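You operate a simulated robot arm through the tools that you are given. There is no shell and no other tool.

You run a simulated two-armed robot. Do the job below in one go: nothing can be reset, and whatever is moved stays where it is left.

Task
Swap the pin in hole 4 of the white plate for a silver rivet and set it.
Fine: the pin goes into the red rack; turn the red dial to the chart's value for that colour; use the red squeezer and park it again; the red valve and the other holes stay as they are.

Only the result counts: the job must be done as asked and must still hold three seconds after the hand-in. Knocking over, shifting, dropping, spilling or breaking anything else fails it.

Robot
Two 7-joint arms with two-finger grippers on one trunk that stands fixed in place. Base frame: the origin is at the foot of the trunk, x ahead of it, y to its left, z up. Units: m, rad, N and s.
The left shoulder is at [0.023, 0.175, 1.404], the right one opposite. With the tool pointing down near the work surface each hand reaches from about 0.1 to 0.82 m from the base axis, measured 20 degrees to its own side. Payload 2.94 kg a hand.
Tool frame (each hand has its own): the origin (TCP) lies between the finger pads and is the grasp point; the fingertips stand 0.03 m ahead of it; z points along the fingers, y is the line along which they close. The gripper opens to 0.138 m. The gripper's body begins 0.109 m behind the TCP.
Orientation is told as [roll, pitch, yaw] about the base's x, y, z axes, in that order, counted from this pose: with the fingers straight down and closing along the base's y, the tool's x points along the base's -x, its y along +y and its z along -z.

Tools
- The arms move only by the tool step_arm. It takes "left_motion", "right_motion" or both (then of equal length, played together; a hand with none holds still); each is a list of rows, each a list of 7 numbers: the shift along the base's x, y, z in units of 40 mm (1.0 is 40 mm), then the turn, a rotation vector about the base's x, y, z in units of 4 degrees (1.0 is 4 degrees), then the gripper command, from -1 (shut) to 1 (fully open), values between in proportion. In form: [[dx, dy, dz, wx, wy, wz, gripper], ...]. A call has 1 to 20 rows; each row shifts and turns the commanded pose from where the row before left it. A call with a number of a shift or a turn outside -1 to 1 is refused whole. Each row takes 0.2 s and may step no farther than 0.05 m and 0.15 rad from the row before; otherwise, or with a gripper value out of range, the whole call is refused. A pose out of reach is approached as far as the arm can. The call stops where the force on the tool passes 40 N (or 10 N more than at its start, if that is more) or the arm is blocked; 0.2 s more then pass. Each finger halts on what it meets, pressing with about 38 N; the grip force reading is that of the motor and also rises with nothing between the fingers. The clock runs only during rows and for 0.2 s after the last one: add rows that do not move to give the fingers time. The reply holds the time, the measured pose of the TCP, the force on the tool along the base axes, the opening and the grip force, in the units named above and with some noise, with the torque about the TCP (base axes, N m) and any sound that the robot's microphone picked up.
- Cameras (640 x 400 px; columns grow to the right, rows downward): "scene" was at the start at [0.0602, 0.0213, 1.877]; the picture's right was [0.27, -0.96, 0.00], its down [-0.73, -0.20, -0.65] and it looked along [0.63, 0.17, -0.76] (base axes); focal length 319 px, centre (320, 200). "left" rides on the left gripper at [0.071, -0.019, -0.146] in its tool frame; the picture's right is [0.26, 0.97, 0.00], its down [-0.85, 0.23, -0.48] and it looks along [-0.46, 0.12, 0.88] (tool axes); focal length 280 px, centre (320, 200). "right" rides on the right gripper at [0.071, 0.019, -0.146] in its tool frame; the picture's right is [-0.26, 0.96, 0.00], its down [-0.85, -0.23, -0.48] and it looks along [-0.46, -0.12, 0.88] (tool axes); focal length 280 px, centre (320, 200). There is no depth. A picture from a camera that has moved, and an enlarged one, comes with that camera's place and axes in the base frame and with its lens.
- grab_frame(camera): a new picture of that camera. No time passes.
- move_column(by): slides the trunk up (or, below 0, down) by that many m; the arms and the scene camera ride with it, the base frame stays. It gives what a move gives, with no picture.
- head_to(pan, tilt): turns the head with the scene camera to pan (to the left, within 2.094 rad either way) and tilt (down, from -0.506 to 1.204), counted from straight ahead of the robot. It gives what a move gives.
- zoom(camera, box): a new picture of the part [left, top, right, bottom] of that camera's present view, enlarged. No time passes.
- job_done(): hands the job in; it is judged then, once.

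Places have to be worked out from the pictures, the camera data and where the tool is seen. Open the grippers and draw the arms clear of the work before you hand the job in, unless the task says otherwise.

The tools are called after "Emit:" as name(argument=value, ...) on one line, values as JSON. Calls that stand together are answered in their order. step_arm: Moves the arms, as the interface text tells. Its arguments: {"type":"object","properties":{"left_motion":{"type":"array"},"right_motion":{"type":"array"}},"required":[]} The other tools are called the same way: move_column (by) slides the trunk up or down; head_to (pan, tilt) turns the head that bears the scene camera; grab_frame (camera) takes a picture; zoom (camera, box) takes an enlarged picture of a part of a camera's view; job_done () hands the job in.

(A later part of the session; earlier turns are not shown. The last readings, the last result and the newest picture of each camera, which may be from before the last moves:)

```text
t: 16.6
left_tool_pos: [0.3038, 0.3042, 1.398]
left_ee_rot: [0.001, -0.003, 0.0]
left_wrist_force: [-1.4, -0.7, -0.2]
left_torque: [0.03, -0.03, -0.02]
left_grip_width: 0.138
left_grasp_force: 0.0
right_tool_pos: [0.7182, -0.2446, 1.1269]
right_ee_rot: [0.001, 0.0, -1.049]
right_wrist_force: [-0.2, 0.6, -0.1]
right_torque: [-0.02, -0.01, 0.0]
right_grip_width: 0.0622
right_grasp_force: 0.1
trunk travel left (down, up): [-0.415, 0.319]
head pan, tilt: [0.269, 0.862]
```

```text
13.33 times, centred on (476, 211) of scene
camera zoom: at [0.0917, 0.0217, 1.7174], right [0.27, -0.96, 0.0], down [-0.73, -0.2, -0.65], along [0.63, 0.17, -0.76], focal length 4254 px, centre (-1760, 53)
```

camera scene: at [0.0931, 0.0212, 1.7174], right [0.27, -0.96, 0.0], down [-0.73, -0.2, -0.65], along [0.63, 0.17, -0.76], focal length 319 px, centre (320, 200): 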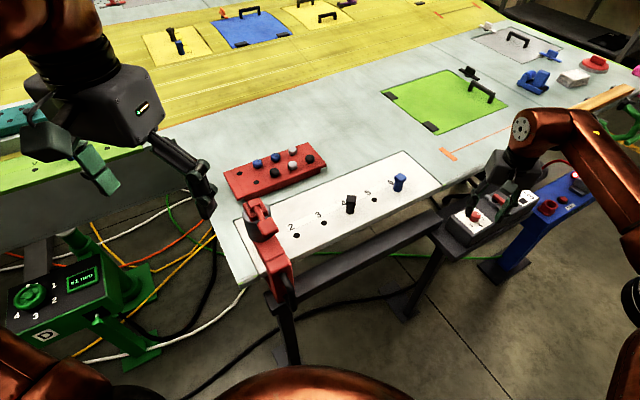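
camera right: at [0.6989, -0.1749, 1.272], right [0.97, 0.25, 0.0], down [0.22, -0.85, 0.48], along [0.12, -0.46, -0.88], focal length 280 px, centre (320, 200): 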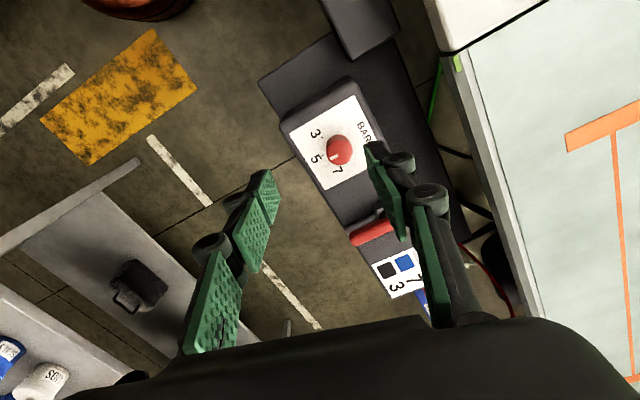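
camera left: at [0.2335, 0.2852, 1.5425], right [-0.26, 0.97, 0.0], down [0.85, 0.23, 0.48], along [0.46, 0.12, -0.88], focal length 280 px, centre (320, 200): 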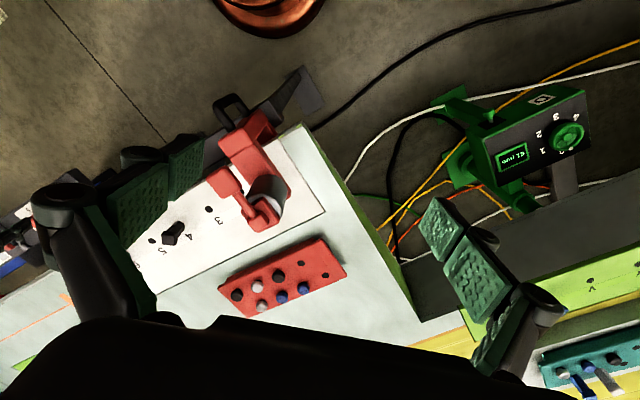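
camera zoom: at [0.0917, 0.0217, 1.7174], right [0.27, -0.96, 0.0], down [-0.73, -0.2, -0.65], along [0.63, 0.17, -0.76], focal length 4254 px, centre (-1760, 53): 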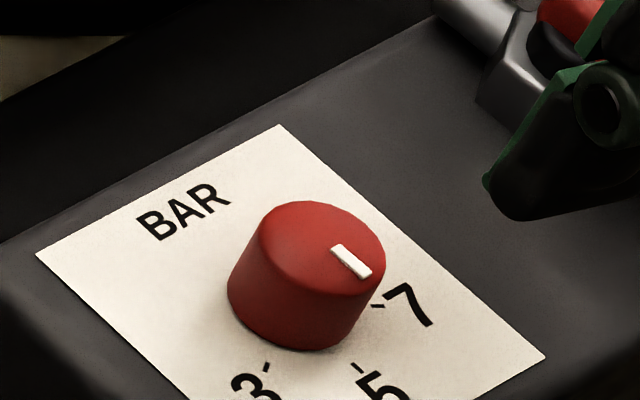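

Scene geometry puts the 5 mark at 225° and the pointer at about 223–230°. I enlarge the knob further to pin the pointer angle down.

Emit:
zoom(camera="right", box=[318, 128, 362, 172])

Emit:
zoom(camera="scene", box=[466, 200, 490, 218])

```text
9.09 times, centred on (340, 150) of right
camera zoom: at [0.6989, -0.1749, 1.272], right [0.97, 0.25, 0.0], down [0.22, -0.85, 0.48], along [0.12, -0.46, -0.88], focal length 2549 px, centre (138, 654)
```

zoom: 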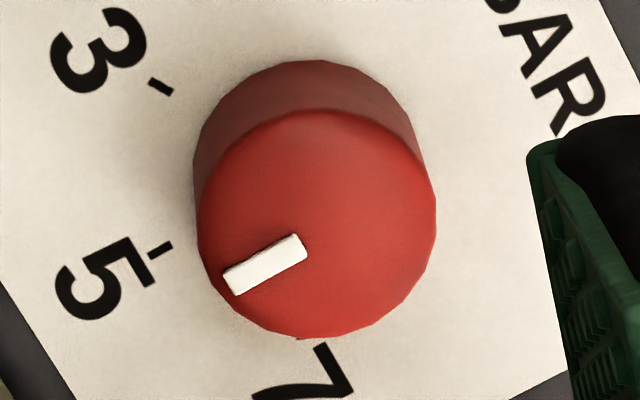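

```text
16.00 times, centred on (478, 209) of scene
camera zoom: at [0.0917, 0.0217, 1.7174], right [0.27, -0.96, 0.0], down [-0.73, -0.2, -0.65], along [0.63, 0.17, -0.76], focal length 5105 px, centre (-2208, 56)
```

zoom: 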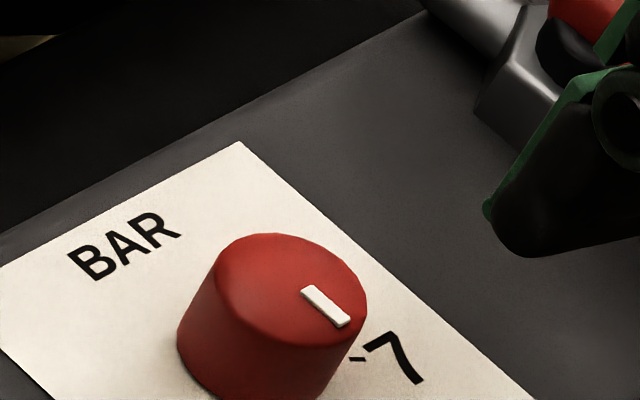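

The pointer is within about 2° of the 5 mark, so the dial is set. I withdraw the right hand and turn it back, and at the same time bring the left hand over the plate area to look at the pin and rack.

Emit:
step_arm(right_motion=[[-0.3, 0, 0.8, 0, 0, 1, -0.1], [-0.6, 0, 0.5, 0, 0, 1, -0.1], [-0.6, -0.2, 0.3, 0, 0, 1, -0.1], [-0.6, -0.2, 0.3, 0, 0, 1, -0.1], [-0.6, -0.2, 0.3, 0, 0, 1, -0.1], [-0.6, -0.2, 0.3, 0, 0, 1, -0.1], [-0.6, -0.2, 0.3, 0, 0, 1, -0.1], [-0.6, -0.2, 0.3, 0, 0, 1, -0.1], [-0.6, -0.2, 0.3, 0, 0, 1, -0.1], [-0.6, -0.2, 0, 0, 0, 1, -0.1], [-0.6, -0.2, 0, 0, 0, 1, -0.1], [0, 0, 0, 0, 0, 1, -0.1], [0, 0, 0, 0, 0, 1, -0.1], [0, 0, 0, 0, 0, 1, -0.1], [0, 0, 0, 0, 0, 1, -0.1]], left_motion=[[0, 0, 0, 0, 0, 0, 1], [0.5, -0.2, 0, 0, 0, 0, 1], [0.5, -0.2, 0, 0, 0, 0, 1], [0.5, -0.2, 0, 0, 0, 0, 1], [0.5, -0.2, 0, 0, 0, 0, 1], [0.5, -0.2, 0, 0, 0, 0, 1], [0.5, -0.2, 0, 0, 0, 0, 1], [0.5, -0.2, 0, 0, 0, 0, 1], [0.5, -0.2, 0, 0, 0, 0, 1], [0, 0, -0.2, 0, 0, 0, 1], [0, 0, -0.2, 0, 0, 0, 1], [0, 0, -0.2, 0, 0, 0, 1], [0, 0, -0.2, 0, 0, 0, 1], [0, 0, -0.2, 0, 0, 0, 1], [0, 0, 0, 0, 0, 0, 1]])

Emit:
grab_frame(camera="left")

Emit:
grab_frame(camera="scene")

Emit:
grab_frame(camera="right")

```text
t: 19.8
left_tool_pos: [0.4668, 0.2399, 1.3571]
left_ee_rot: [0.0, 0.0, 0.0]
left_wrist_force: [0.2, -0.7, -0.3]
left_torque: [0.0, -0.04, 0.0]
left_grip_width: 0.1384
left_grasp_force: 0.0
right_tool_pos: [0.4693, -0.316, 1.2625]
right_ee_rot: [-0.001, 0.0, 0.001]
right_wrist_force: [-0.3, 0.6, 1.2]
right_torque: [-0.04, 0.03, -0.01]
right_grip_width: 0.062
right_grasp_force: 0.0
trunk travel left (down, up): [-0.415, 0.319]
head pan, tilt: [0.269, 0.862]
```

```text
taken
camera left: at [0.3949, 0.2215, 1.5022], right [-0.26, 0.97, 0.0], down [0.85, 0.23, 0.48], along [0.46, 0.12, -0.88], focal length 280 px, centre (320, 200)
```

left: 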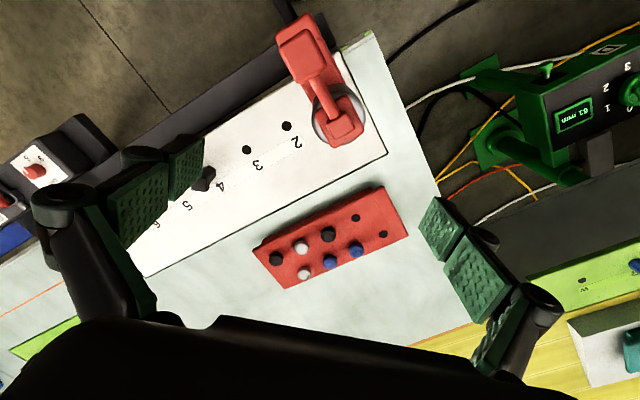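

```text
taken
camera scene: at [0.0933, 0.0212, 1.7172], right [0.27, -0.96, 0.0], down [-0.73, -0.2, -0.65], along [0.63, 0.17, -0.76], focal length 319 px, centre (320, 200)
```

scene: 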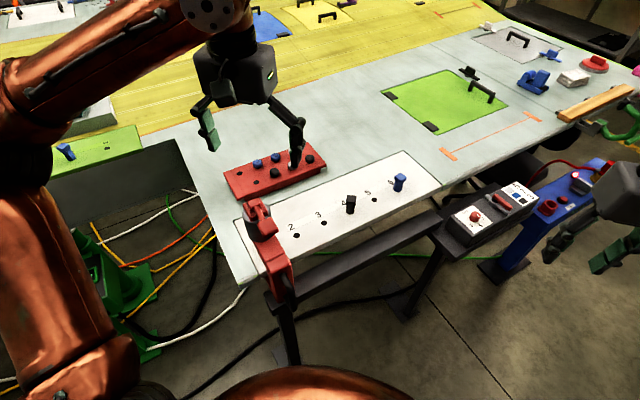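

```text
taken
camera right: at [0.3963, -0.2982, 1.4086], right [0.26, 0.97, 0.0], down [0.85, -0.23, 0.48], along [0.46, -0.12, -0.88], focal length 280 px, centre (320, 200)
```

right: 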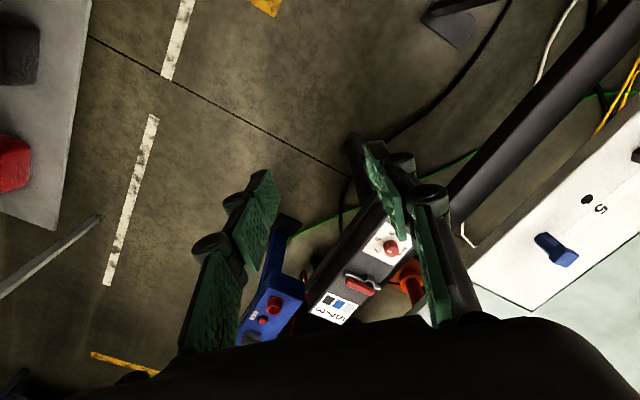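

I want a side view of the red squeezer to understand its mechanism. I swing the right hand around to look along +y at it from the robot side.

Emit:
step_arm(right_motion=[[-0.1, 0.3, 0, 0, 0, 1, -0.5], [-0.1, 0.3, 0, 0, 0, 1, -0.5], [-0.1, 0.3, 0, 0, 0, 1, -0.5], [-0.1, 0.3, 0, 0, 0, 1, -0.5], [-0.1, 0.3, 0, 0, 0, 1, -0.5], [-0.1, 0.3, 0, 0, 0, 1, -0.5], [-0.1, 0.3, 0, 0, 0, 1, -0.5], [-0.1, 0.3, 0, 0, 0, 1, -0.5], [-0.1, 0.3, 0, 0, 0, 1, -0.5], [-0.1, 0.3, 0, 0, 0, 1, -0.5], [-0.1, 0.3, 0, 0, 0, 1, -0.5], [-0.1, 0.3, 0, 0, 0, 1, -0.5], [-0.1, 0.3, 0, 0, 0, 1, -0.5], [-0.1, 0.3, 0, 0, 0, 1, -0.5], [-0.1, 0.3, 0, 0, 0, 1, -0.5], [-0.1, 0.3, 0, 0, 0, 1, -0.5], [-0.1, 0.3, 0, 0, 0, 1, -0.5], [-0.1, 0.3, 0, 0, 0, 1, -0.5], [-0.1, 0.3, 0, 0, 0, 1, -0.5], [-0.1, 0.3, 0, 0, 0, 1, -0.5]])

Emit:
step_arm(right_motion=[[0, 0, 0, 0.966, -0.259, 0, -0.5], [0, 0, 0, 0.966, -0.259, 0, -0.5], [0, 0, 0, 0.966, -0.259, 0, -0.5], [0, 0, 0, 0.966, -0.259, 0, -0.5], [0, 0, 0, 0.966, -0.259, 0, -0.5], [0, 0, 0, 0.966, -0.259, 0, -0.5], [0, 0, 0, 0.966, -0.259, 0, -0.5], [0, 0, 0, 0.966, -0.259, 0, -0.5]])

Emit:
grab_frame(camera="right")

Emit:
grab_frame(camera="scene")

```text
t: 24.0
left_tool_pos: [0.4675, 0.2414, 1.3571]
left_ee_rot: [0.0, 0.001, 0.001]
left_wrist_force: [-0.6, 0.4, 0.7]
left_torque: [-0.05, 0.01, -0.02]
left_grip_width: 0.138
left_grasp_force: 0.2
right_tool_pos: [0.3753, -0.0696, 1.2587]
right_ee_rot: [-0.003, 0.001, 1.391]
right_wrist_force: [-0.2, -0.3, 0.7]
right_torque: [-0.08, -0.03, -0.01]
right_grip_width: 0.0345
right_grasp_force: 0.1
right hand out of reach, approached as far as the arm can: row 19, 20
trunk travel left (down, up): [-0.415, 0.319]
head pan, tilt: [0.269, 0.862]
```

```text
t: 25.8
left_tool_pos: [0.4664, 0.24, 1.357]
left_ee_rot: [0.0, -0.001, 0.0]
left_wrist_force: [-0.8, -0.6, 0.4]
left_torque: [0.02, 0.04, 0.0]
left_grip_width: 0.1379
left_grasp_force: 0.1
right_tool_pos: [0.3754, -0.0717, 1.2593]
right_ee_rot: [-0.055, -0.558, 1.413]
right_wrist_force: [-0.3, -0.4, 0.4]
right_torque: [0.01, 0.04, -0.04]
right_grip_width: 0.0345
right_grasp_force: 0.2
trunk travel left (down, up): [-0.415, 0.319]
head pan, tilt: [0.269, 0.862]
```

```text
taken
camera right: at [0.3266, -0.2026, 1.3441], right [-0.91, 0.4, 0.09], down [0.28, 0.42, 0.86], along [0.3, 0.81, -0.5], focal length 280 px, centre (320, 200)
```

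right: 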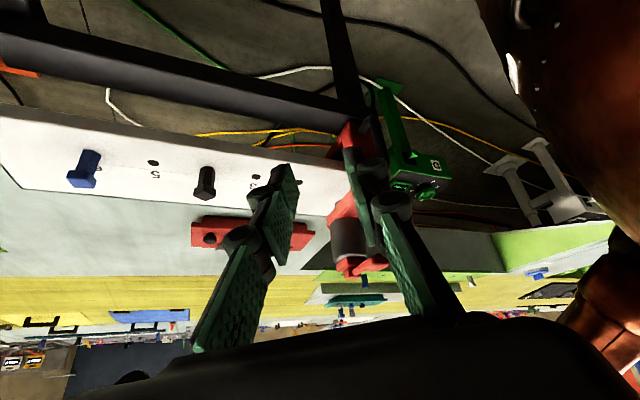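

```text
taken
camera scene: at [0.094, 0.021, 1.7172], right [0.27, -0.96, 0.0], down [-0.73, -0.2, -0.65], along [0.63, 0.17, -0.76], focal length 319 px, centre (320, 200)
```

scene: 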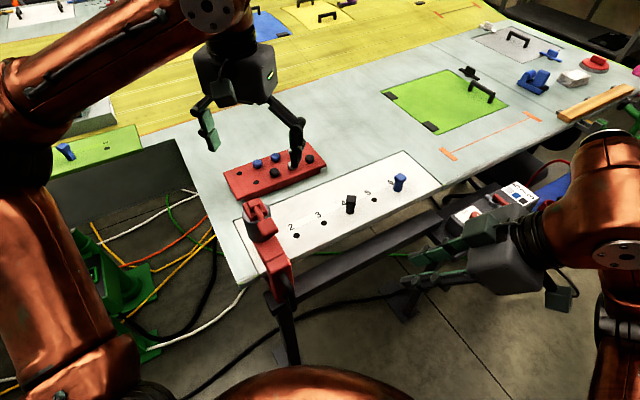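

The picture is upside down and a finger hides the squeezer. I open the fingers and shift a little to clear the view.

Emit:
step_arm(right_motion=[[-0.5, 0, 0, 0, 0, 0, 1], [-0.5, 0, 0, 0, 0, 0, 1], [0, 0, 0, 0, 0, 0, 1], [0, 0, 0, 0, 0, 0, 1]])

Emit:
grab_frame(camera="right")

Emit:
zoom(camera="right", box=[240, 90, 420, 290])

```text
t: 26.8
left_tool_pos: [0.4674, 0.2401, 1.3559]
left_ee_rot: [0.002, -0.001, -0.001]
left_wrist_force: [-0.3, -1.5, -0.5]
left_torque: [-0.02, 0.01, 0.0]
left_grip_width: 0.138
left_grasp_force: 0.1
right_tool_pos: [0.336, -0.0702, 1.2608]
right_ee_rot: [-0.056, -0.555, 1.412]
right_wrist_force: [-0.8, 0.6, -0.3]
right_torque: [0.01, 0.03, 0.02]
right_grip_width: 0.1256
right_grasp_force: 0.1
trunk travel left (down, up): [-0.415, 0.319]
head pan, tilt: [0.269, 0.862]
```

```text
taken
camera right: at [0.2862, -0.2026, 1.3446], right [-0.91, 0.4, 0.09], down [0.28, 0.43, 0.86], along [0.3, 0.81, -0.5], focal length 280 px, centre (320, 200)
```

right: 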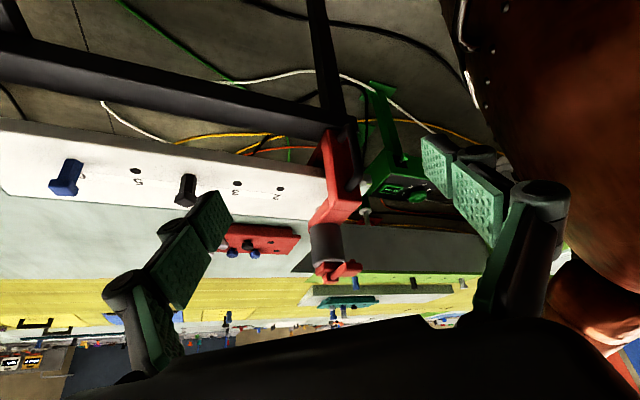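

```text
2.00 times, centred on (330, 190) of right
camera zoom: at [0.2862, -0.2026, 1.3446], right [-0.91, 0.4, 0.09], down [0.28, 0.43, 0.86], along [0.3, 0.81, -0.5], focal length 561 px, centre (300, 220)
```

zoom: 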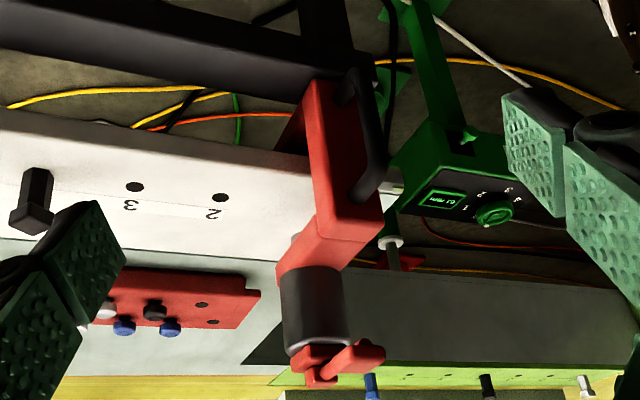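

Emit:
zoom(camera="right", box=[290, 110, 390, 210])

Emit:
zoom(camera="right", box=[290, 200, 370, 290])

Emit:
zoom(camera="scene", box=[230, 180, 320, 320])

Emit:
zoom(camera="left", box=[250, 0, 400, 160])

```text
4.00 times, centred on (340, 160) of right
camera zoom: at [0.2862, -0.2026, 1.3446], right [-0.91, 0.4, 0.09], down [0.28, 0.43, 0.86], along [0.3, 0.81, -0.5], focal length 1122 px, centre (240, 360)
```

zoom: 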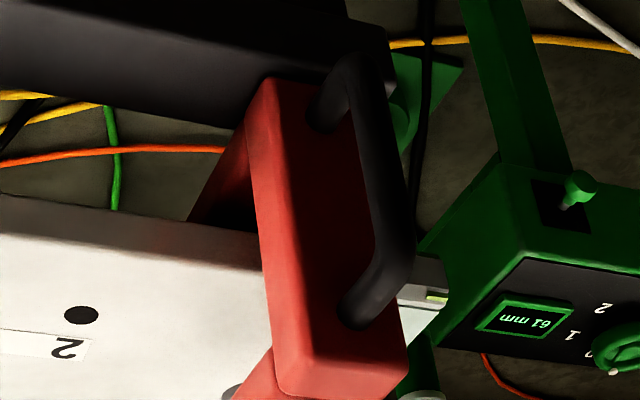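

```text
4.44 times, centred on (330, 245) of right
camera zoom: at [0.2862, -0.2026, 1.3446], right [-0.91, 0.4, 0.09], down [0.28, 0.43, 0.86], along [0.3, 0.81, -0.5], focal length 1246 px, centre (276, 0)
```

zoom: 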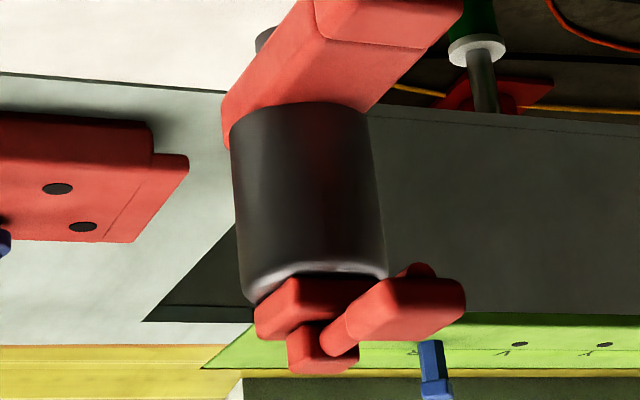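

```text
2.86 times, centred on (275, 250) of scene
camera zoom: at [0.0934, 0.0214, 1.7172], right [0.27, -0.96, 0.0], down [-0.73, -0.2, -0.65], along [0.63, 0.17, -0.76], focal length 912 px, centre (449, 57)
```

zoom: 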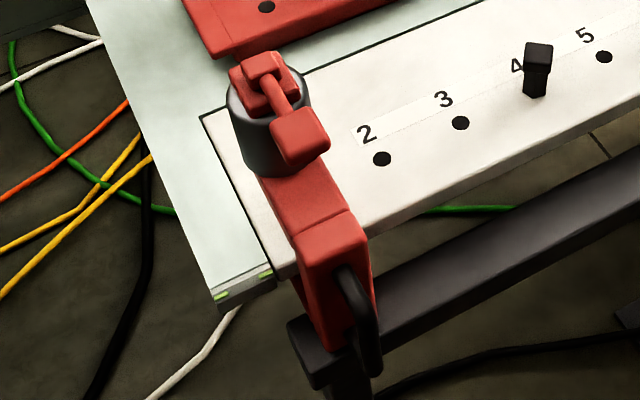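

```text
2.50 times, centred on (325, 80) of left
camera zoom: at [0.395, 0.2217, 1.5022], right [-0.26, 0.97, 0.0], down [0.85, 0.23, 0.48], along [0.46, 0.12, -0.88], focal length 701 px, centre (308, 500)
```

zoom: 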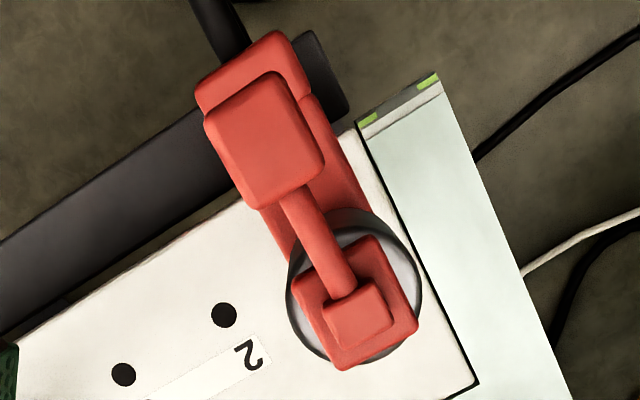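

The squeezer is a C-frame at the rail's left end: a back column with a black D-handle, a ram on an arm over the plate, and a lever pad on top. Now I inspect the pin and the rivets from this low side view.

Emit:
zoom(camera="right", box=[30, 140, 130, 210])

Emit:
zoom(camera="right", box=[150, 150, 230, 220])

Emit:
zoom(camera="right", box=[210, 210, 310, 280])

Emit:
zoom(camera="left", box=[240, 170, 420, 300])

```text
5.71 times, centred on (80, 175) of right
camera zoom: at [0.2862, -0.2026, 1.3446], right [-0.91, 0.4, 0.09], down [0.28, 0.43, 0.86], along [0.3, 0.81, -0.5], focal length 1602 px, centre (1691, 343)
```

zoom: 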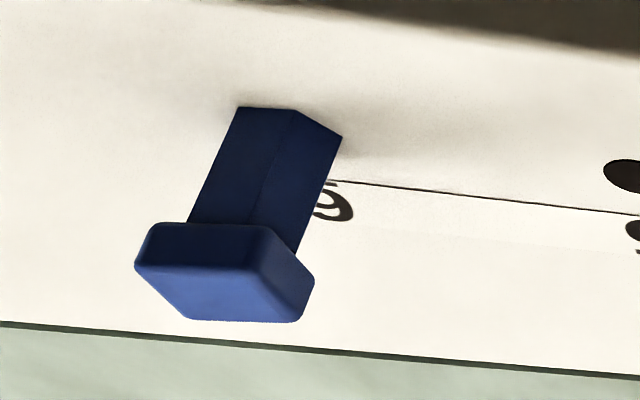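

```text
5.71 times, centred on (190, 185) of right
camera zoom: at [0.2862, -0.2026, 1.3446], right [-0.91, 0.4, 0.09], down [0.28, 0.43, 0.86], along [0.3, 0.81, -0.5], focal length 1602 px, centre (1063, 286)
```

zoom: 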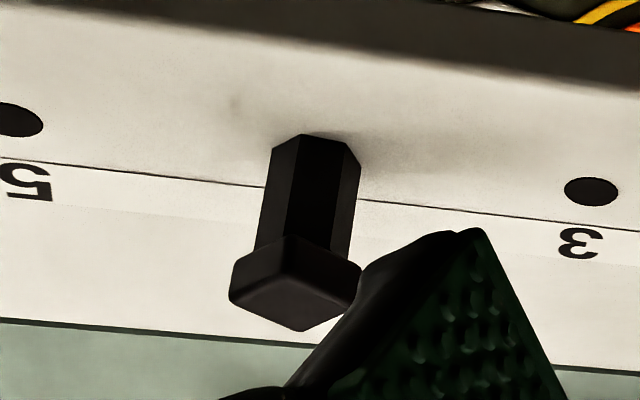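

```text
5.71 times, centred on (260, 245) of right
camera zoom: at [0.2862, -0.2026, 1.3446], right [-0.91, 0.4, 0.09], down [0.28, 0.43, 0.86], along [0.3, 0.81, -0.5], focal length 1602 px, centre (663, -57)
```

zoom: 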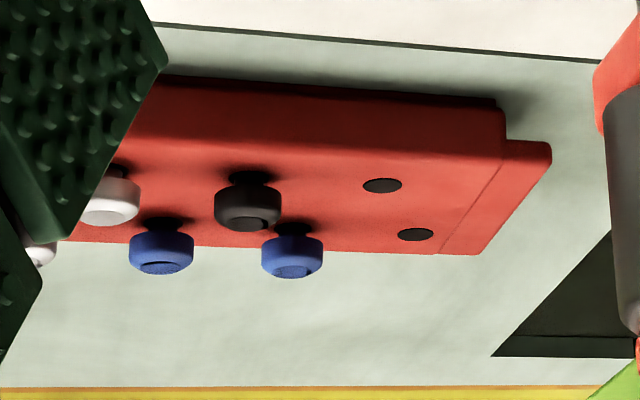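

```text
3.08 times, centred on (330, 235) of left
camera zoom: at [0.395, 0.2217, 1.5022], right [-0.26, 0.97, 0.0], down [0.85, 0.23, 0.48], along [0.46, 0.12, -0.88], focal length 863 px, centre (289, 92)
```

zoom: 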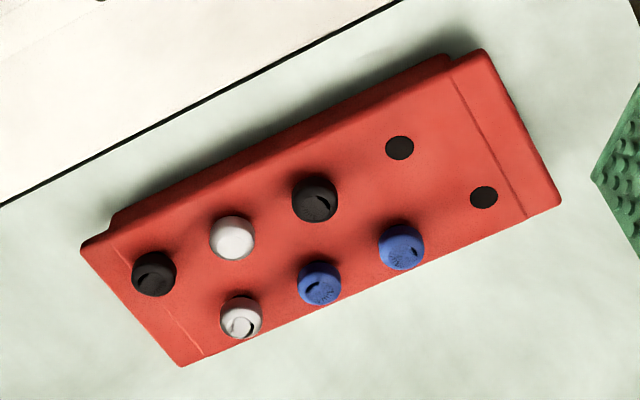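

Emit:
zoom(camera="left", box=[260, 225, 320, 285])

Emit:
zoom(camera="left", box=[310, 215, 370, 275])

Emit:
zoom(camera="scene", box=[220, 130, 340, 210])

```text
6.67 times, centred on (290, 255) of left
camera zoom: at [0.395, 0.2217, 1.5022], right [-0.26, 0.97, 0.0], down [0.85, 0.23, 0.48], along [0.46, 0.12, -0.88], focal length 1869 px, centre (520, -167)
```

zoom: 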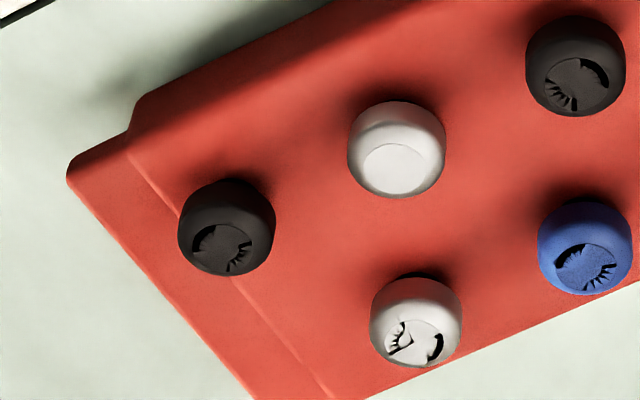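

```text
6.67 times, centred on (340, 245) of left
camera zoom: at [0.395, 0.2217, 1.5022], right [-0.26, 0.97, 0.0], down [0.85, 0.23, 0.48], along [0.46, 0.12, -0.88], focal length 1869 px, centre (187, -100)
```

zoom: 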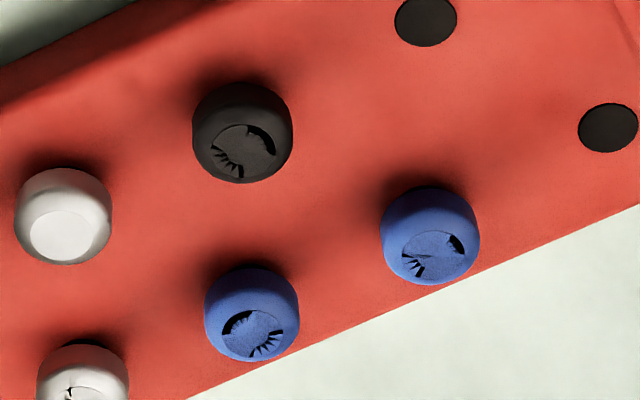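

```text
5.00 times, centred on (280, 170) of scene
camera zoom: at [0.0934, 0.0214, 1.7172], right [0.27, -0.96, 0.0], down [-0.73, -0.2, -0.65], along [0.63, 0.17, -0.76], focal length 1595 px, centre (520, 350)
```

zoom: 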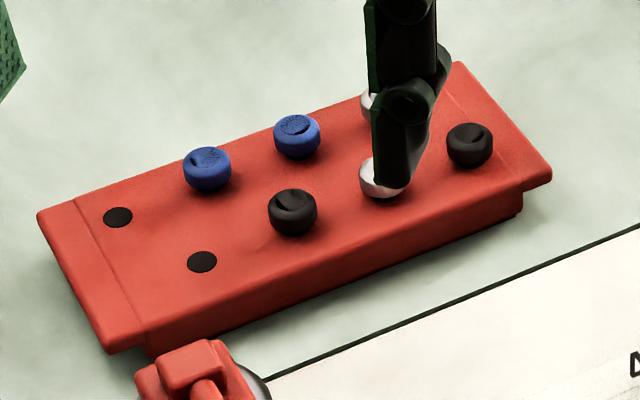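

Most rivet heads have scar-like marks, but the silver one in the row nearer the plate looks clean, so I will use that one. I bring the right hand back to its side and move the left hand above the pin in hole 4.

Emit:
step_arm(right_motion=[[0, -0.5, 0, -0.966, 0.259, 0, 0], [0, -0.5, 0, -0.966, 0.259, 0, 0], [0, -0.5, 0, -0.966, 0.259, 0, 0], [0, -0.5, 0, -0.966, 0.259, 0, 0], [0, -0.5, 0, -0.966, 0.259, 0, 0], [0, -0.5, 0, -0.966, 0.259, 0, 0], [0, -0.5, 0, -0.966, 0.259, 0, 0], [0, -0.5, 0, -0.966, 0.259, 0, 0]], left_motion=[[0, 0, 0, 0, 0, 0, 0.5], [0.6, -0.55, 0, 0, 0, 0, 0.2], [0.6, -0.55, 0, 0, 0, 0, 0.2], [0.6, -0.55, 0, 0, 0, 0, 0.2], [0.6, -0.55, 0, 0, 0, 0, 0.2], [0.6, -0.55, 0, 0, 0, 0, 0.2], [0.6, -0.55, -0.5, 0, 0, 0, 0.2], [0.5, -0.55, -0.5, 0, 0, 0, 0.2]])

Emit:
step_arm(right_motion=[[0, 0, 0, 0, 0, -1, 0], [0, 0, 0, 0, 0, -1, 0], [0, 0, 0, 0, 0, -1, 0], [0, 0, 0, 0, 0, -1, 0], [0, 0, 0, 0, 0, -1, 0], [0, 0, 0, 0, 0, -1, 0], [0, 0, 0, 0, 0, -1, 0], [0, 0, 0, 0, 0, -1, 0], [0, 0, 0, 0, 0, -1, 0], [0, 0, 0, 0, 0, -1, 0], [0, 0, 0, 0, 0, -1, 0], [0, 0, 0, 0, 0, -1, 0], [0, 0, 0, 0, 0, -1, 0], [0, 0, 0, 0, 0, -1, 0], [0, 0, 0, 0, 0, -1, 0], [0, 0, 0, 0, 0, -1, 0], [0, 0, 0, 0, 0, -1, 0], [0, 0, 0, 0, 0, -1, 0], [0, 0, 0, 0, 0, -1, 0], [0, 0, 0, 0, 0, -1, 0]])

Emit:
grab_frame(camera="left")

Emit:
grab_frame(camera="scene")

```text
t: 28.6
left_tool_pos: [0.6298, 0.0845, 1.3172]
left_ee_rot: [-0.001, -0.003, -0.003]
left_wrist_force: [-0.1, -0.5, 1.1]
left_torque: [0.0, 0.0, 0.03]
left_grip_width: 0.083
left_grasp_force: 0.0
right_tool_pos: [0.2964, -0.1941, 1.251]
right_ee_rot: [0.0, 0.001, 1.394]
right_wrist_force: [0.5, -0.3, -0.3]
right_torque: [0.01, 0.01, -0.02]
right_grip_width: 0.069
right_grasp_force: 0.1
right hand out of reach, approached as far as the arm can: row 5, 6, 7, 8
trunk travel left (down, up): [-0.415, 0.319]
head pan, tilt: [0.269, 0.862]
```

```text
t: 32.8
left_tool_pos: [0.6282, 0.0849, 1.3163]
left_ee_rot: [0.0, -0.001, 0.0]
left_wrist_force: [0.1, 0.6, 0.0]
left_torque: [-0.01, -0.02, -0.02]
left_grip_width: 0.0827
left_grasp_force: 0.1
right_tool_pos: [0.2958, -0.1932, 1.2507]
right_ee_rot: [0.001, -0.001, -0.001]
right_wrist_force: [0.8, -0.4, 0.1]
right_torque: [-0.01, 0.01, 0.01]
right_grip_width: 0.069
right_grasp_force: 0.0
trunk travel left (down, up): [-0.415, 0.319]
head pan, tilt: [0.269, 0.862]
```

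```text
taken
camera left: at [0.5569, 0.0667, 1.462], right [-0.26, 0.97, 0.0], down [0.85, 0.23, 0.48], along [0.46, 0.12, -0.88], focal length 280 px, centre (320, 200)
```

left: 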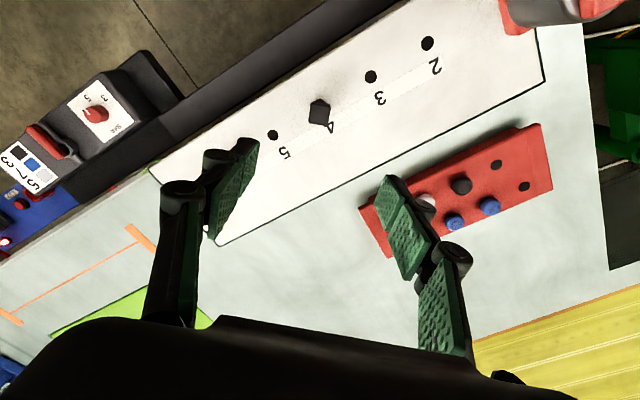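

```text
taken
camera scene: at [0.0937, 0.0211, 1.7172], right [0.27, -0.96, 0.0], down [-0.73, -0.2, -0.65], along [0.63, 0.17, -0.76], focal length 319 px, centre (320, 200)
```

scene: 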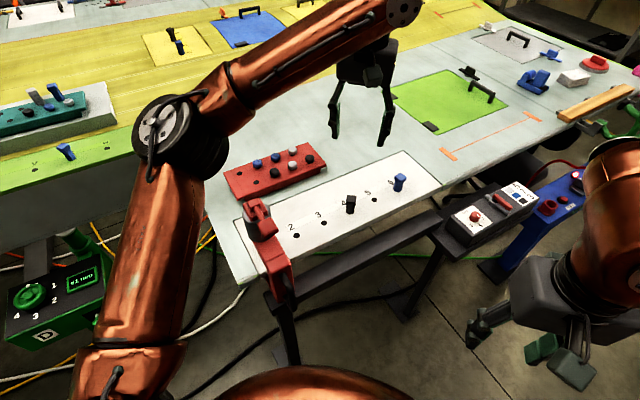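

I enlarge the left view on the pin and the neighbouring holes to fix their positions and orientation.

Emit:
zoom(camera="left", box=[250, 20, 450, 170])

Emit:
zoom(camera="left", box=[290, 80, 350, 140])

```text
2.67 times, centred on (350, 95) of left
camera zoom: at [0.5569, 0.0667, 1.462], right [-0.26, 0.97, 0.0], down [0.85, 0.23, 0.48], along [0.46, 0.12, -0.88], focal length 748 px, centre (240, 480)
```

zoom: 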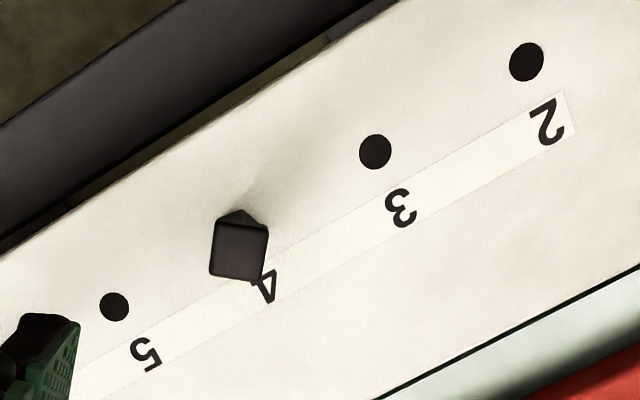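

```text
6.67 times, centred on (320, 110) of left
camera zoom: at [0.5569, 0.0667, 1.462], right [-0.26, 0.97, 0.0], down [0.85, 0.23, 0.48], along [0.46, 0.12, -0.88], focal length 1869 px, centre (320, 800)
```

zoom: 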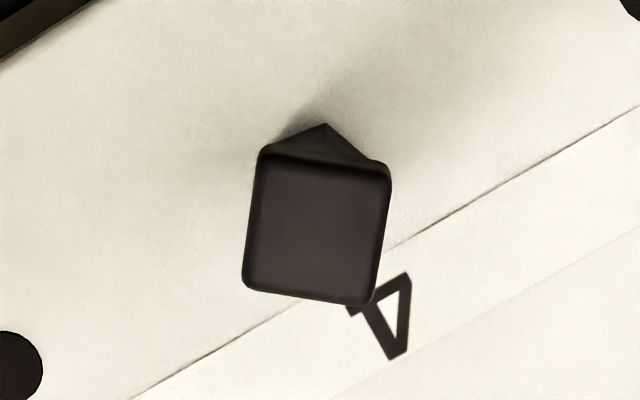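

Hole 4 is at about (0.6295,0.0852), the pin's 26 mm square head is at yaw ≈ +6.4° with its top at z≈1.09, and the plate is at z≈1.048. I yaw the left hand to match and come down to just above the pin.

Emit:
step_arm(left_motion=[[0, 0, -0.8, 0, 0, 0.8, 0], [0, 0, -0.8, 0, 0, 0.8, 0], [0, 0, -1, 0, 0, 0, -0.1], [0, 0, -1, 0, 0, 0, -0.1], [0, 0, 0, 0, 0, 0, -0.1]], right_motion=[[0, -0.5, 0, 0, 0, 0, 0], [0, -0.5, 0, 0, 0, 0, 0], [0, -0.5, 0, 0, 0, 0, 0], [0, -0.5, 0, 0, 0, 0, 0], [0, 0, 0, 0, 0, 0, 0]])

Emit:
grab_frame(camera="left")

Emit:
zoom(camera="left", box=[270, 90, 370, 190])

Emit:
zoom(camera="scene", box=[300, 120, 420, 240])

```text
t: 34.0
left_tool_pos: [0.6296, 0.0863, 1.1778]
left_ee_rot: [-0.001, 0.0, 0.112]
left_wrist_force: [-0.7, 0.7, 0.2]
left_torque: [0.01, 0.04, 0.03]
left_grip_width: 0.062
left_grasp_force: 0.0
right_tool_pos: [0.2972, -0.2741, 1.251]
right_ee_rot: [-0.002, 0.0, 0.001]
right_wrist_force: [1.0, 0.8, -0.4]
right_torque: [-0.02, 0.01, 0.0]
right_grip_width: 0.0691
right_grasp_force: 0.1
trunk travel left (down, up): [-0.415, 0.319]
head pan, tilt: [0.269, 0.862]
```

```text
taken
camera left: at [0.5611, 0.0607, 1.3214], right [-0.37, 0.93, 0.0], down [0.82, 0.32, 0.48], along [0.44, 0.17, -0.88], focal length 280 px, centre (320, 200)
```

left: 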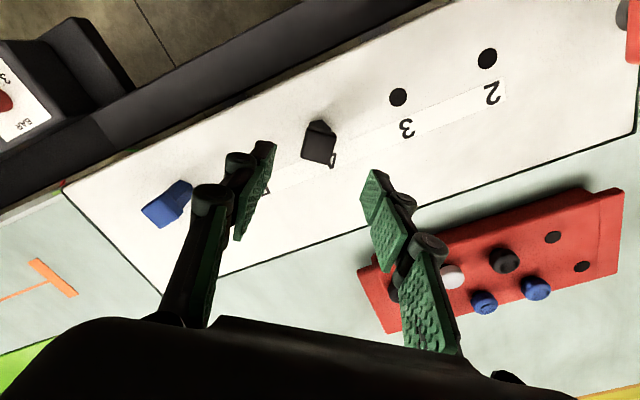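

```text
4.00 times, centred on (320, 140) of left
camera zoom: at [0.5611, 0.0607, 1.3214], right [-0.37, 0.93, 0.0], down [0.82, 0.32, 0.48], along [0.44, 0.17, -0.88], focal length 1122 px, centre (320, 440)
```

zoom: 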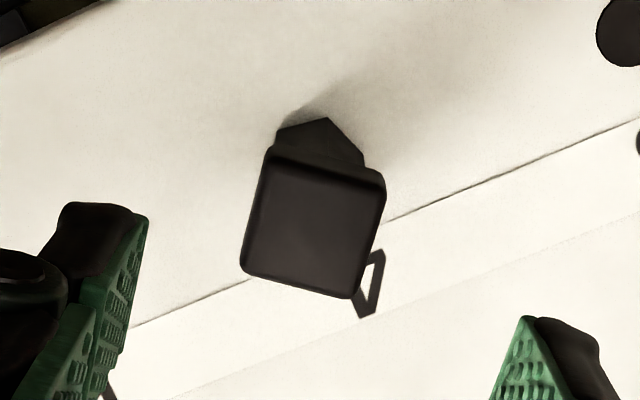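

```text
3.33 times, centred on (360, 180) of scene
camera zoom: at [0.0935, 0.0216, 1.7172], right [0.27, -0.96, 0.0], down [-0.73, -0.2, -0.65], along [0.63, 0.17, -0.76], focal length 1064 px, centre (187, 267)
```

zoom: 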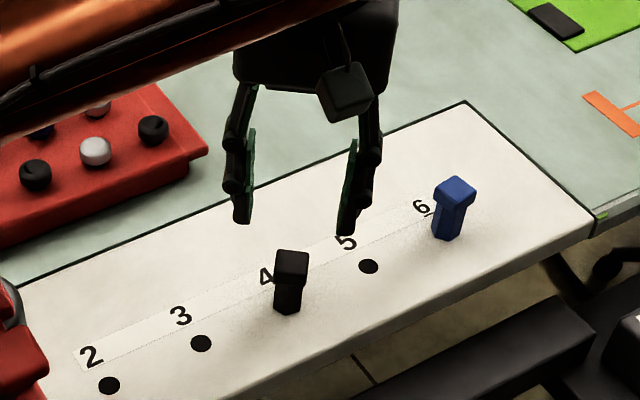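

The hand is aligned with the pin within about 1 mm. I lower around the head to TCP z≈1.09 and check before closing.

Emit:
step_arm(left_motion=[[0, 0, -0.8, 0, 0, 0, -0.1], [0, 0, -0.7, 0, 0, 0, -0.1], [0, 0, -0.65, 0, 0, 0, -0.1], [0, 0, 0, 0, 0, 0, -0.1]])

Emit:
zoom(camera="left", box=[220, 80, 420, 240])

Emit:
zoom(camera="scene", box=[300, 120, 420, 240])

```text
t: 35.0
left_tool_pos: [0.6317, 0.0846, 1.0999]
left_ee_rot: [-0.007, -0.018, 0.114]
left_wrist_force: [-0.5, -0.5, 0.3]
left_torque: [0.02, 0.01, -0.01]
left_grip_width: 0.062
left_grasp_force: 0.0
right_tool_pos: [0.2967, -0.2745, 1.2535]
right_ee_rot: [0.001, 0.0, 0.0]
right_wrist_force: [0.0, 0.0, -0.2]
right_torque: [0.0, 0.01, 0.0]
right_grip_width: 0.0689
right_grasp_force: 0.1
trunk travel left (down, up): [-0.415, 0.319]
head pan, tilt: [0.269, 0.862]
```

```text
2.50 times, centred on (320, 160) of left
camera zoom: at [0.5601, 0.0593, 1.2446], right [-0.37, 0.93, -0.01], down [0.81, 0.33, 0.49], along [0.46, 0.17, -0.87], focal length 701 px, centre (320, 300)
```

zoom: 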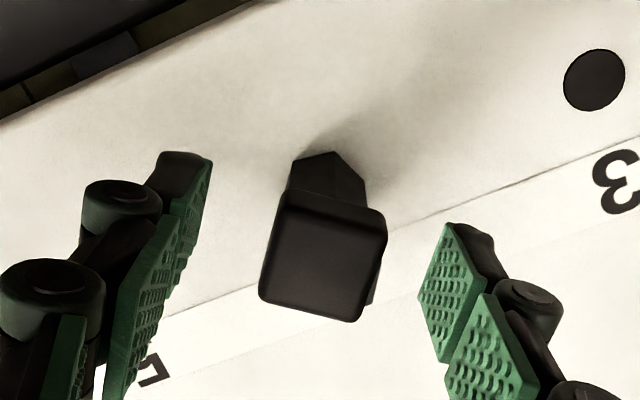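

```text
3.33 times, centred on (360, 180) of scene
camera zoom: at [0.0936, 0.0205, 1.7188], right [0.27, -0.96, 0.0], down [-0.73, -0.2, -0.65], along [0.63, 0.17, -0.76], focal length 1064 px, centre (187, 267)
```

zoom: 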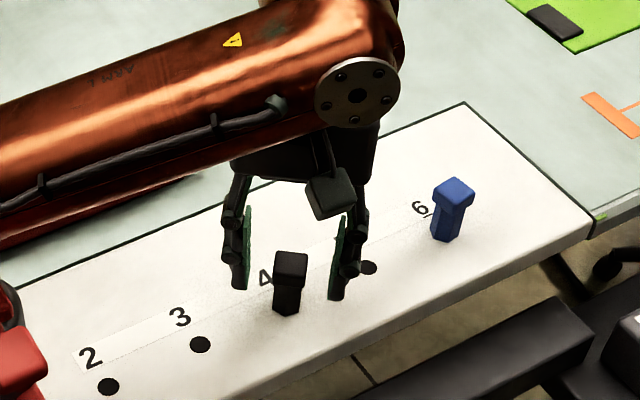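

The pose lags and the trunk was nudged upward slightly, which suggests the left forearm is touching something. I raise the hand right away and look.

Emit:
step_arm(left_motion=[[0, 0, 0.8, 0, 0, 0, -0.1], [0, 0, 0.8, 0, 0, 0, -0.1], [0, 0, 0.8, 0, 0, 0, -0.1]])

Emit:
grab_frame(camera="scene")

Emit:
grab_frame(camera="left")

Emit:
grab_frame(camera="right")

```text
t: 35.8
left_tool_pos: [0.6298, 0.0868, 1.1815]
left_ee_rot: [-0.001, 0.004, 0.111]
left_wrist_force: [-0.5, -0.4, -0.8]
left_torque: [-0.02, -0.01, 0.0]
left_grip_width: 0.0622
left_grasp_force: 0.0
right_tool_pos: [0.2963, -0.2709, 1.2524]
right_ee_rot: [0.001, 0.0, 0.001]
right_wrist_force: [-0.7, -0.1, 0.5]
right_torque: [-0.05, -0.07, 0.01]
right_grip_width: 0.069
right_grasp_force: 0.0
trunk travel left (down, up): [-0.415, 0.319]
head pan, tilt: [0.269, 0.862]
```

```text
taken
camera scene: at [0.0933, 0.0238, 1.7169], right [0.27, -0.96, 0.0], down [-0.73, -0.2, -0.65], along [0.63, 0.17, -0.76], focal length 319 px, centre (320, 200)
```

scene: 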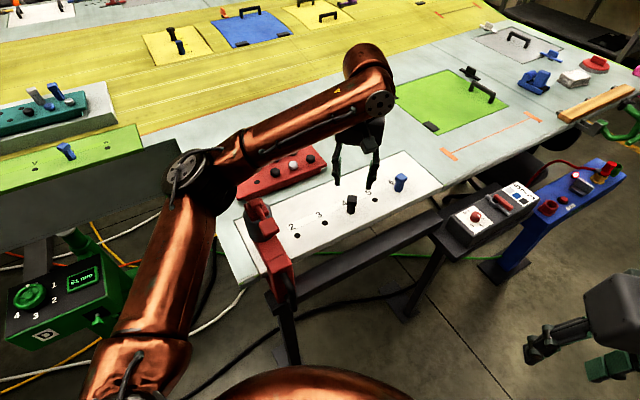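

```text
taken
camera left: at [0.5612, 0.0607, 1.3268], right [-0.37, 0.93, 0.0], down [0.82, 0.32, 0.47], along [0.44, 0.18, -0.88], focal length 280 px, centre (320, 200)
```

left: 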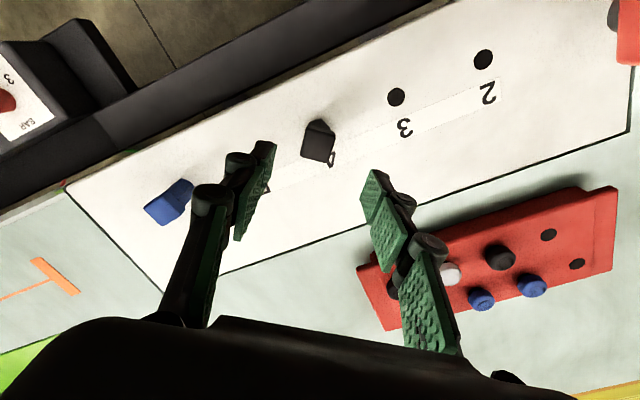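

```text
taken
camera right: at [0.2244, -0.2533, 1.3967], right [0.26, 0.97, 0.0], down [0.85, -0.23, 0.48], along [0.46, -0.13, -0.88], focal length 280 px, centre (320, 200)
```

right: 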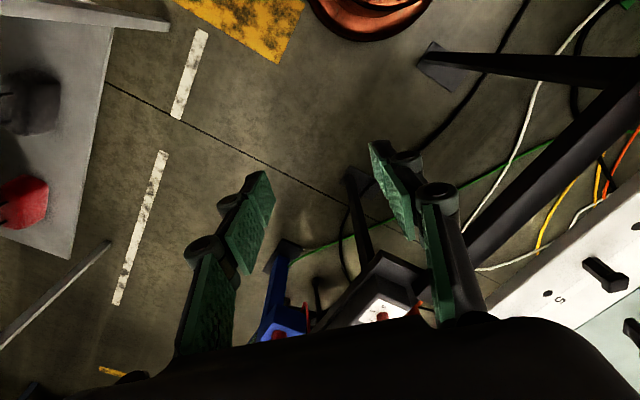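

The low left elbow most likely met the table; the rack and rivets look unmoved. I raise the trunk again so that the left elbow stays clear for the plate work.

Emit:
move_column(by=0.14)

Emit:
grab_frame(camera="scene")

Emit:
grab_frame(camera="left")

```text
t: 37.5
left_tool_pos: [0.6311, 0.0854, 1.3218]
left_ee_rot: [0.0, 0.001, 0.111]
left_wrist_force: [0.0, -0.4, 0.0]
left_torque: [-0.01, 0.04, -0.02]
left_grip_width: 0.062
left_grasp_force: 0.0
right_tool_pos: [0.2966, -0.2733, 1.3911]
right_ee_rot: [0.001, 0.002, 0.0]
right_wrist_force: [0.1, -0.2, 0.1]
right_torque: [0.0, 0.01, 0.0]
right_grip_width: 0.0689
right_grasp_force: 0.0
trunk travel left (down, up): [-0.555, 0.179]
head pan, tilt: [0.269, 0.862]
```

```text
taken
camera scene: at [0.0625, 0.0208, 1.8569], right [0.27, -0.96, 0.0], down [-0.73, -0.2, -0.65], along [0.63, 0.17, -0.76], focal length 319 px, centre (320, 200)
```

scene: 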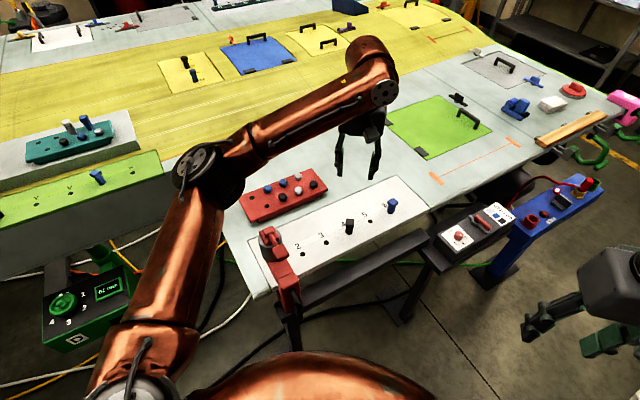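

```text
taken
camera left: at [0.561, 0.0593, 1.4675], right [-0.37, 0.93, 0.0], down [0.82, 0.32, 0.47], along [0.44, 0.18, -0.88], focal length 280 px, centre (320, 200)
```

left: 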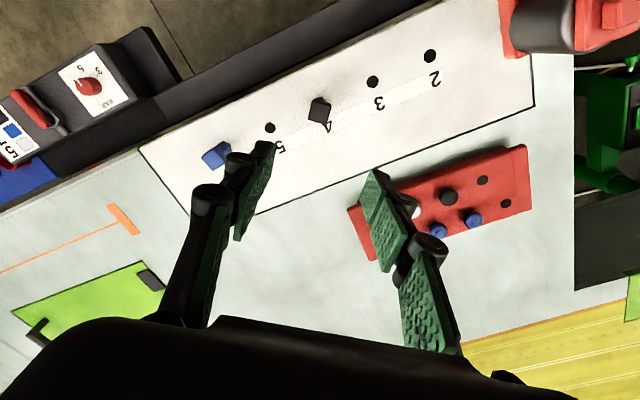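

Emit:
step_arm(left_motion=[[0, 0, -1, 0, 0, 0, -0.1], [0, 0, -1, 0, 0, 0, -0.1], [0, 0, -1, 0, 0, 0, -0.1], [0, 0, -0.6, 0, 0, 0, -0.1], [0, 0, 0, 0, 0, 0, -0.1]])

Emit:
grab_frame(camera="scene")

Emit:
zoom(camera="left", box=[220, 80, 420, 240])

```text
t: 38.7
left_tool_pos: [0.629, 0.0844, 1.1778]
left_ee_rot: [0.0, 0.001, 0.111]
left_wrist_force: [-0.1, 0.1, -0.3]
left_torque: [0.0, -0.01, 0.0]
left_grip_width: 0.0619
left_grasp_force: 0.0
right_tool_pos: [0.296, -0.2741, 1.3909]
right_ee_rot: [0.004, 0.0, 0.001]
right_wrist_force: [0.2, 0.2, 0.5]
right_torque: [-0.02, -0.01, 0.01]
right_grip_width: 0.0689
right_grasp_force: 0.0
trunk travel left (down, up): [-0.555, 0.179]
head pan, tilt: [0.269, 0.862]
```

```text
taken
camera scene: at [0.0616, 0.0209, 1.8571], right [0.27, -0.96, 0.0], down [-0.73, -0.2, -0.65], along [0.63, 0.17, -0.76], focal length 319 px, centre (320, 200)
```

scene: 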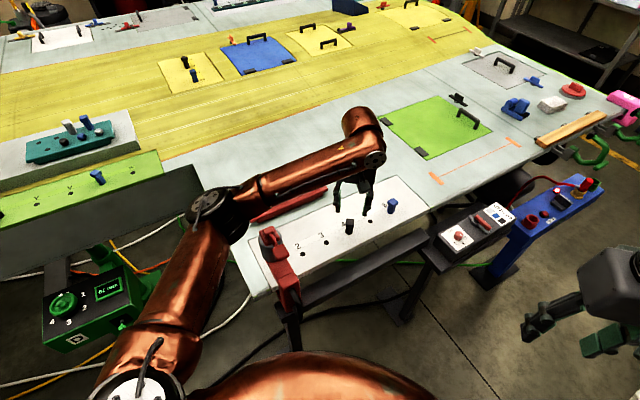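

```text
2.50 times, centred on (320, 160) of left
camera zoom: at [0.5606, 0.0582, 1.3229], right [-0.37, 0.93, 0.0], down [0.82, 0.32, 0.48], along [0.44, 0.17, -0.88], focal length 701 px, centre (320, 300)
```

zoom: 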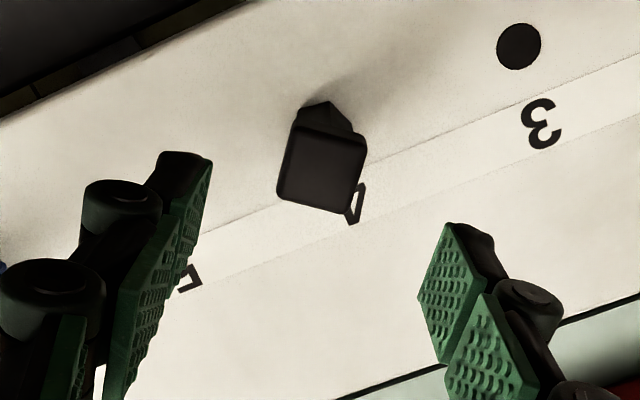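

The squeezer's top works out at z≈1.226 near (0.456,0.257), so the earlier contact was probably the left arm against it. I check the squeezer for any change before going on.

Emit:
zoom(camera="scene", box=[150, 160, 350, 300])

Emit:
zoom(camera="left", box=[440, 0, 640, 160])

```text
2.86 times, centred on (250, 230) of scene
camera zoom: at [0.0616, 0.0209, 1.8571], right [0.27, -0.96, 0.0], down [-0.73, -0.2, -0.65], along [0.63, 0.17, -0.76], focal length 912 px, centre (520, 114)
```

zoom: 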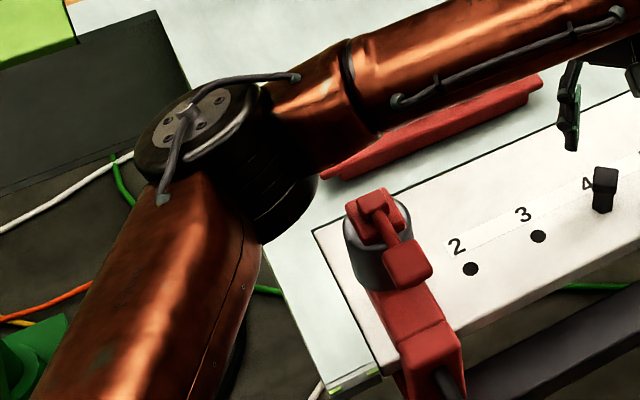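

```text
2.50 times, centred on (540, 80) of left
camera zoom: at [0.5606, 0.0582, 1.3229], right [-0.37, 0.93, 0.0], down [0.82, 0.32, 0.48], along [0.44, 0.17, -0.88], focal length 701 px, centre (-230, 500)
```

zoom: 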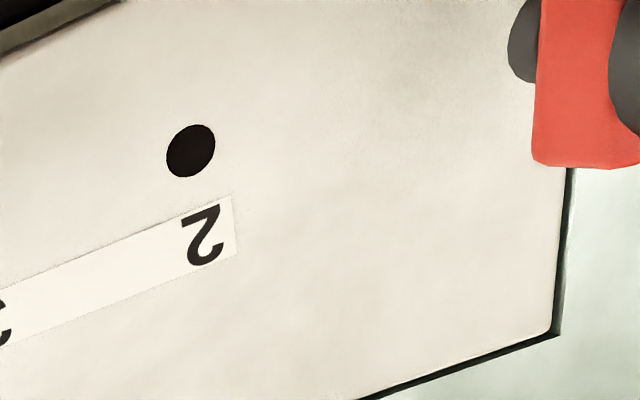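

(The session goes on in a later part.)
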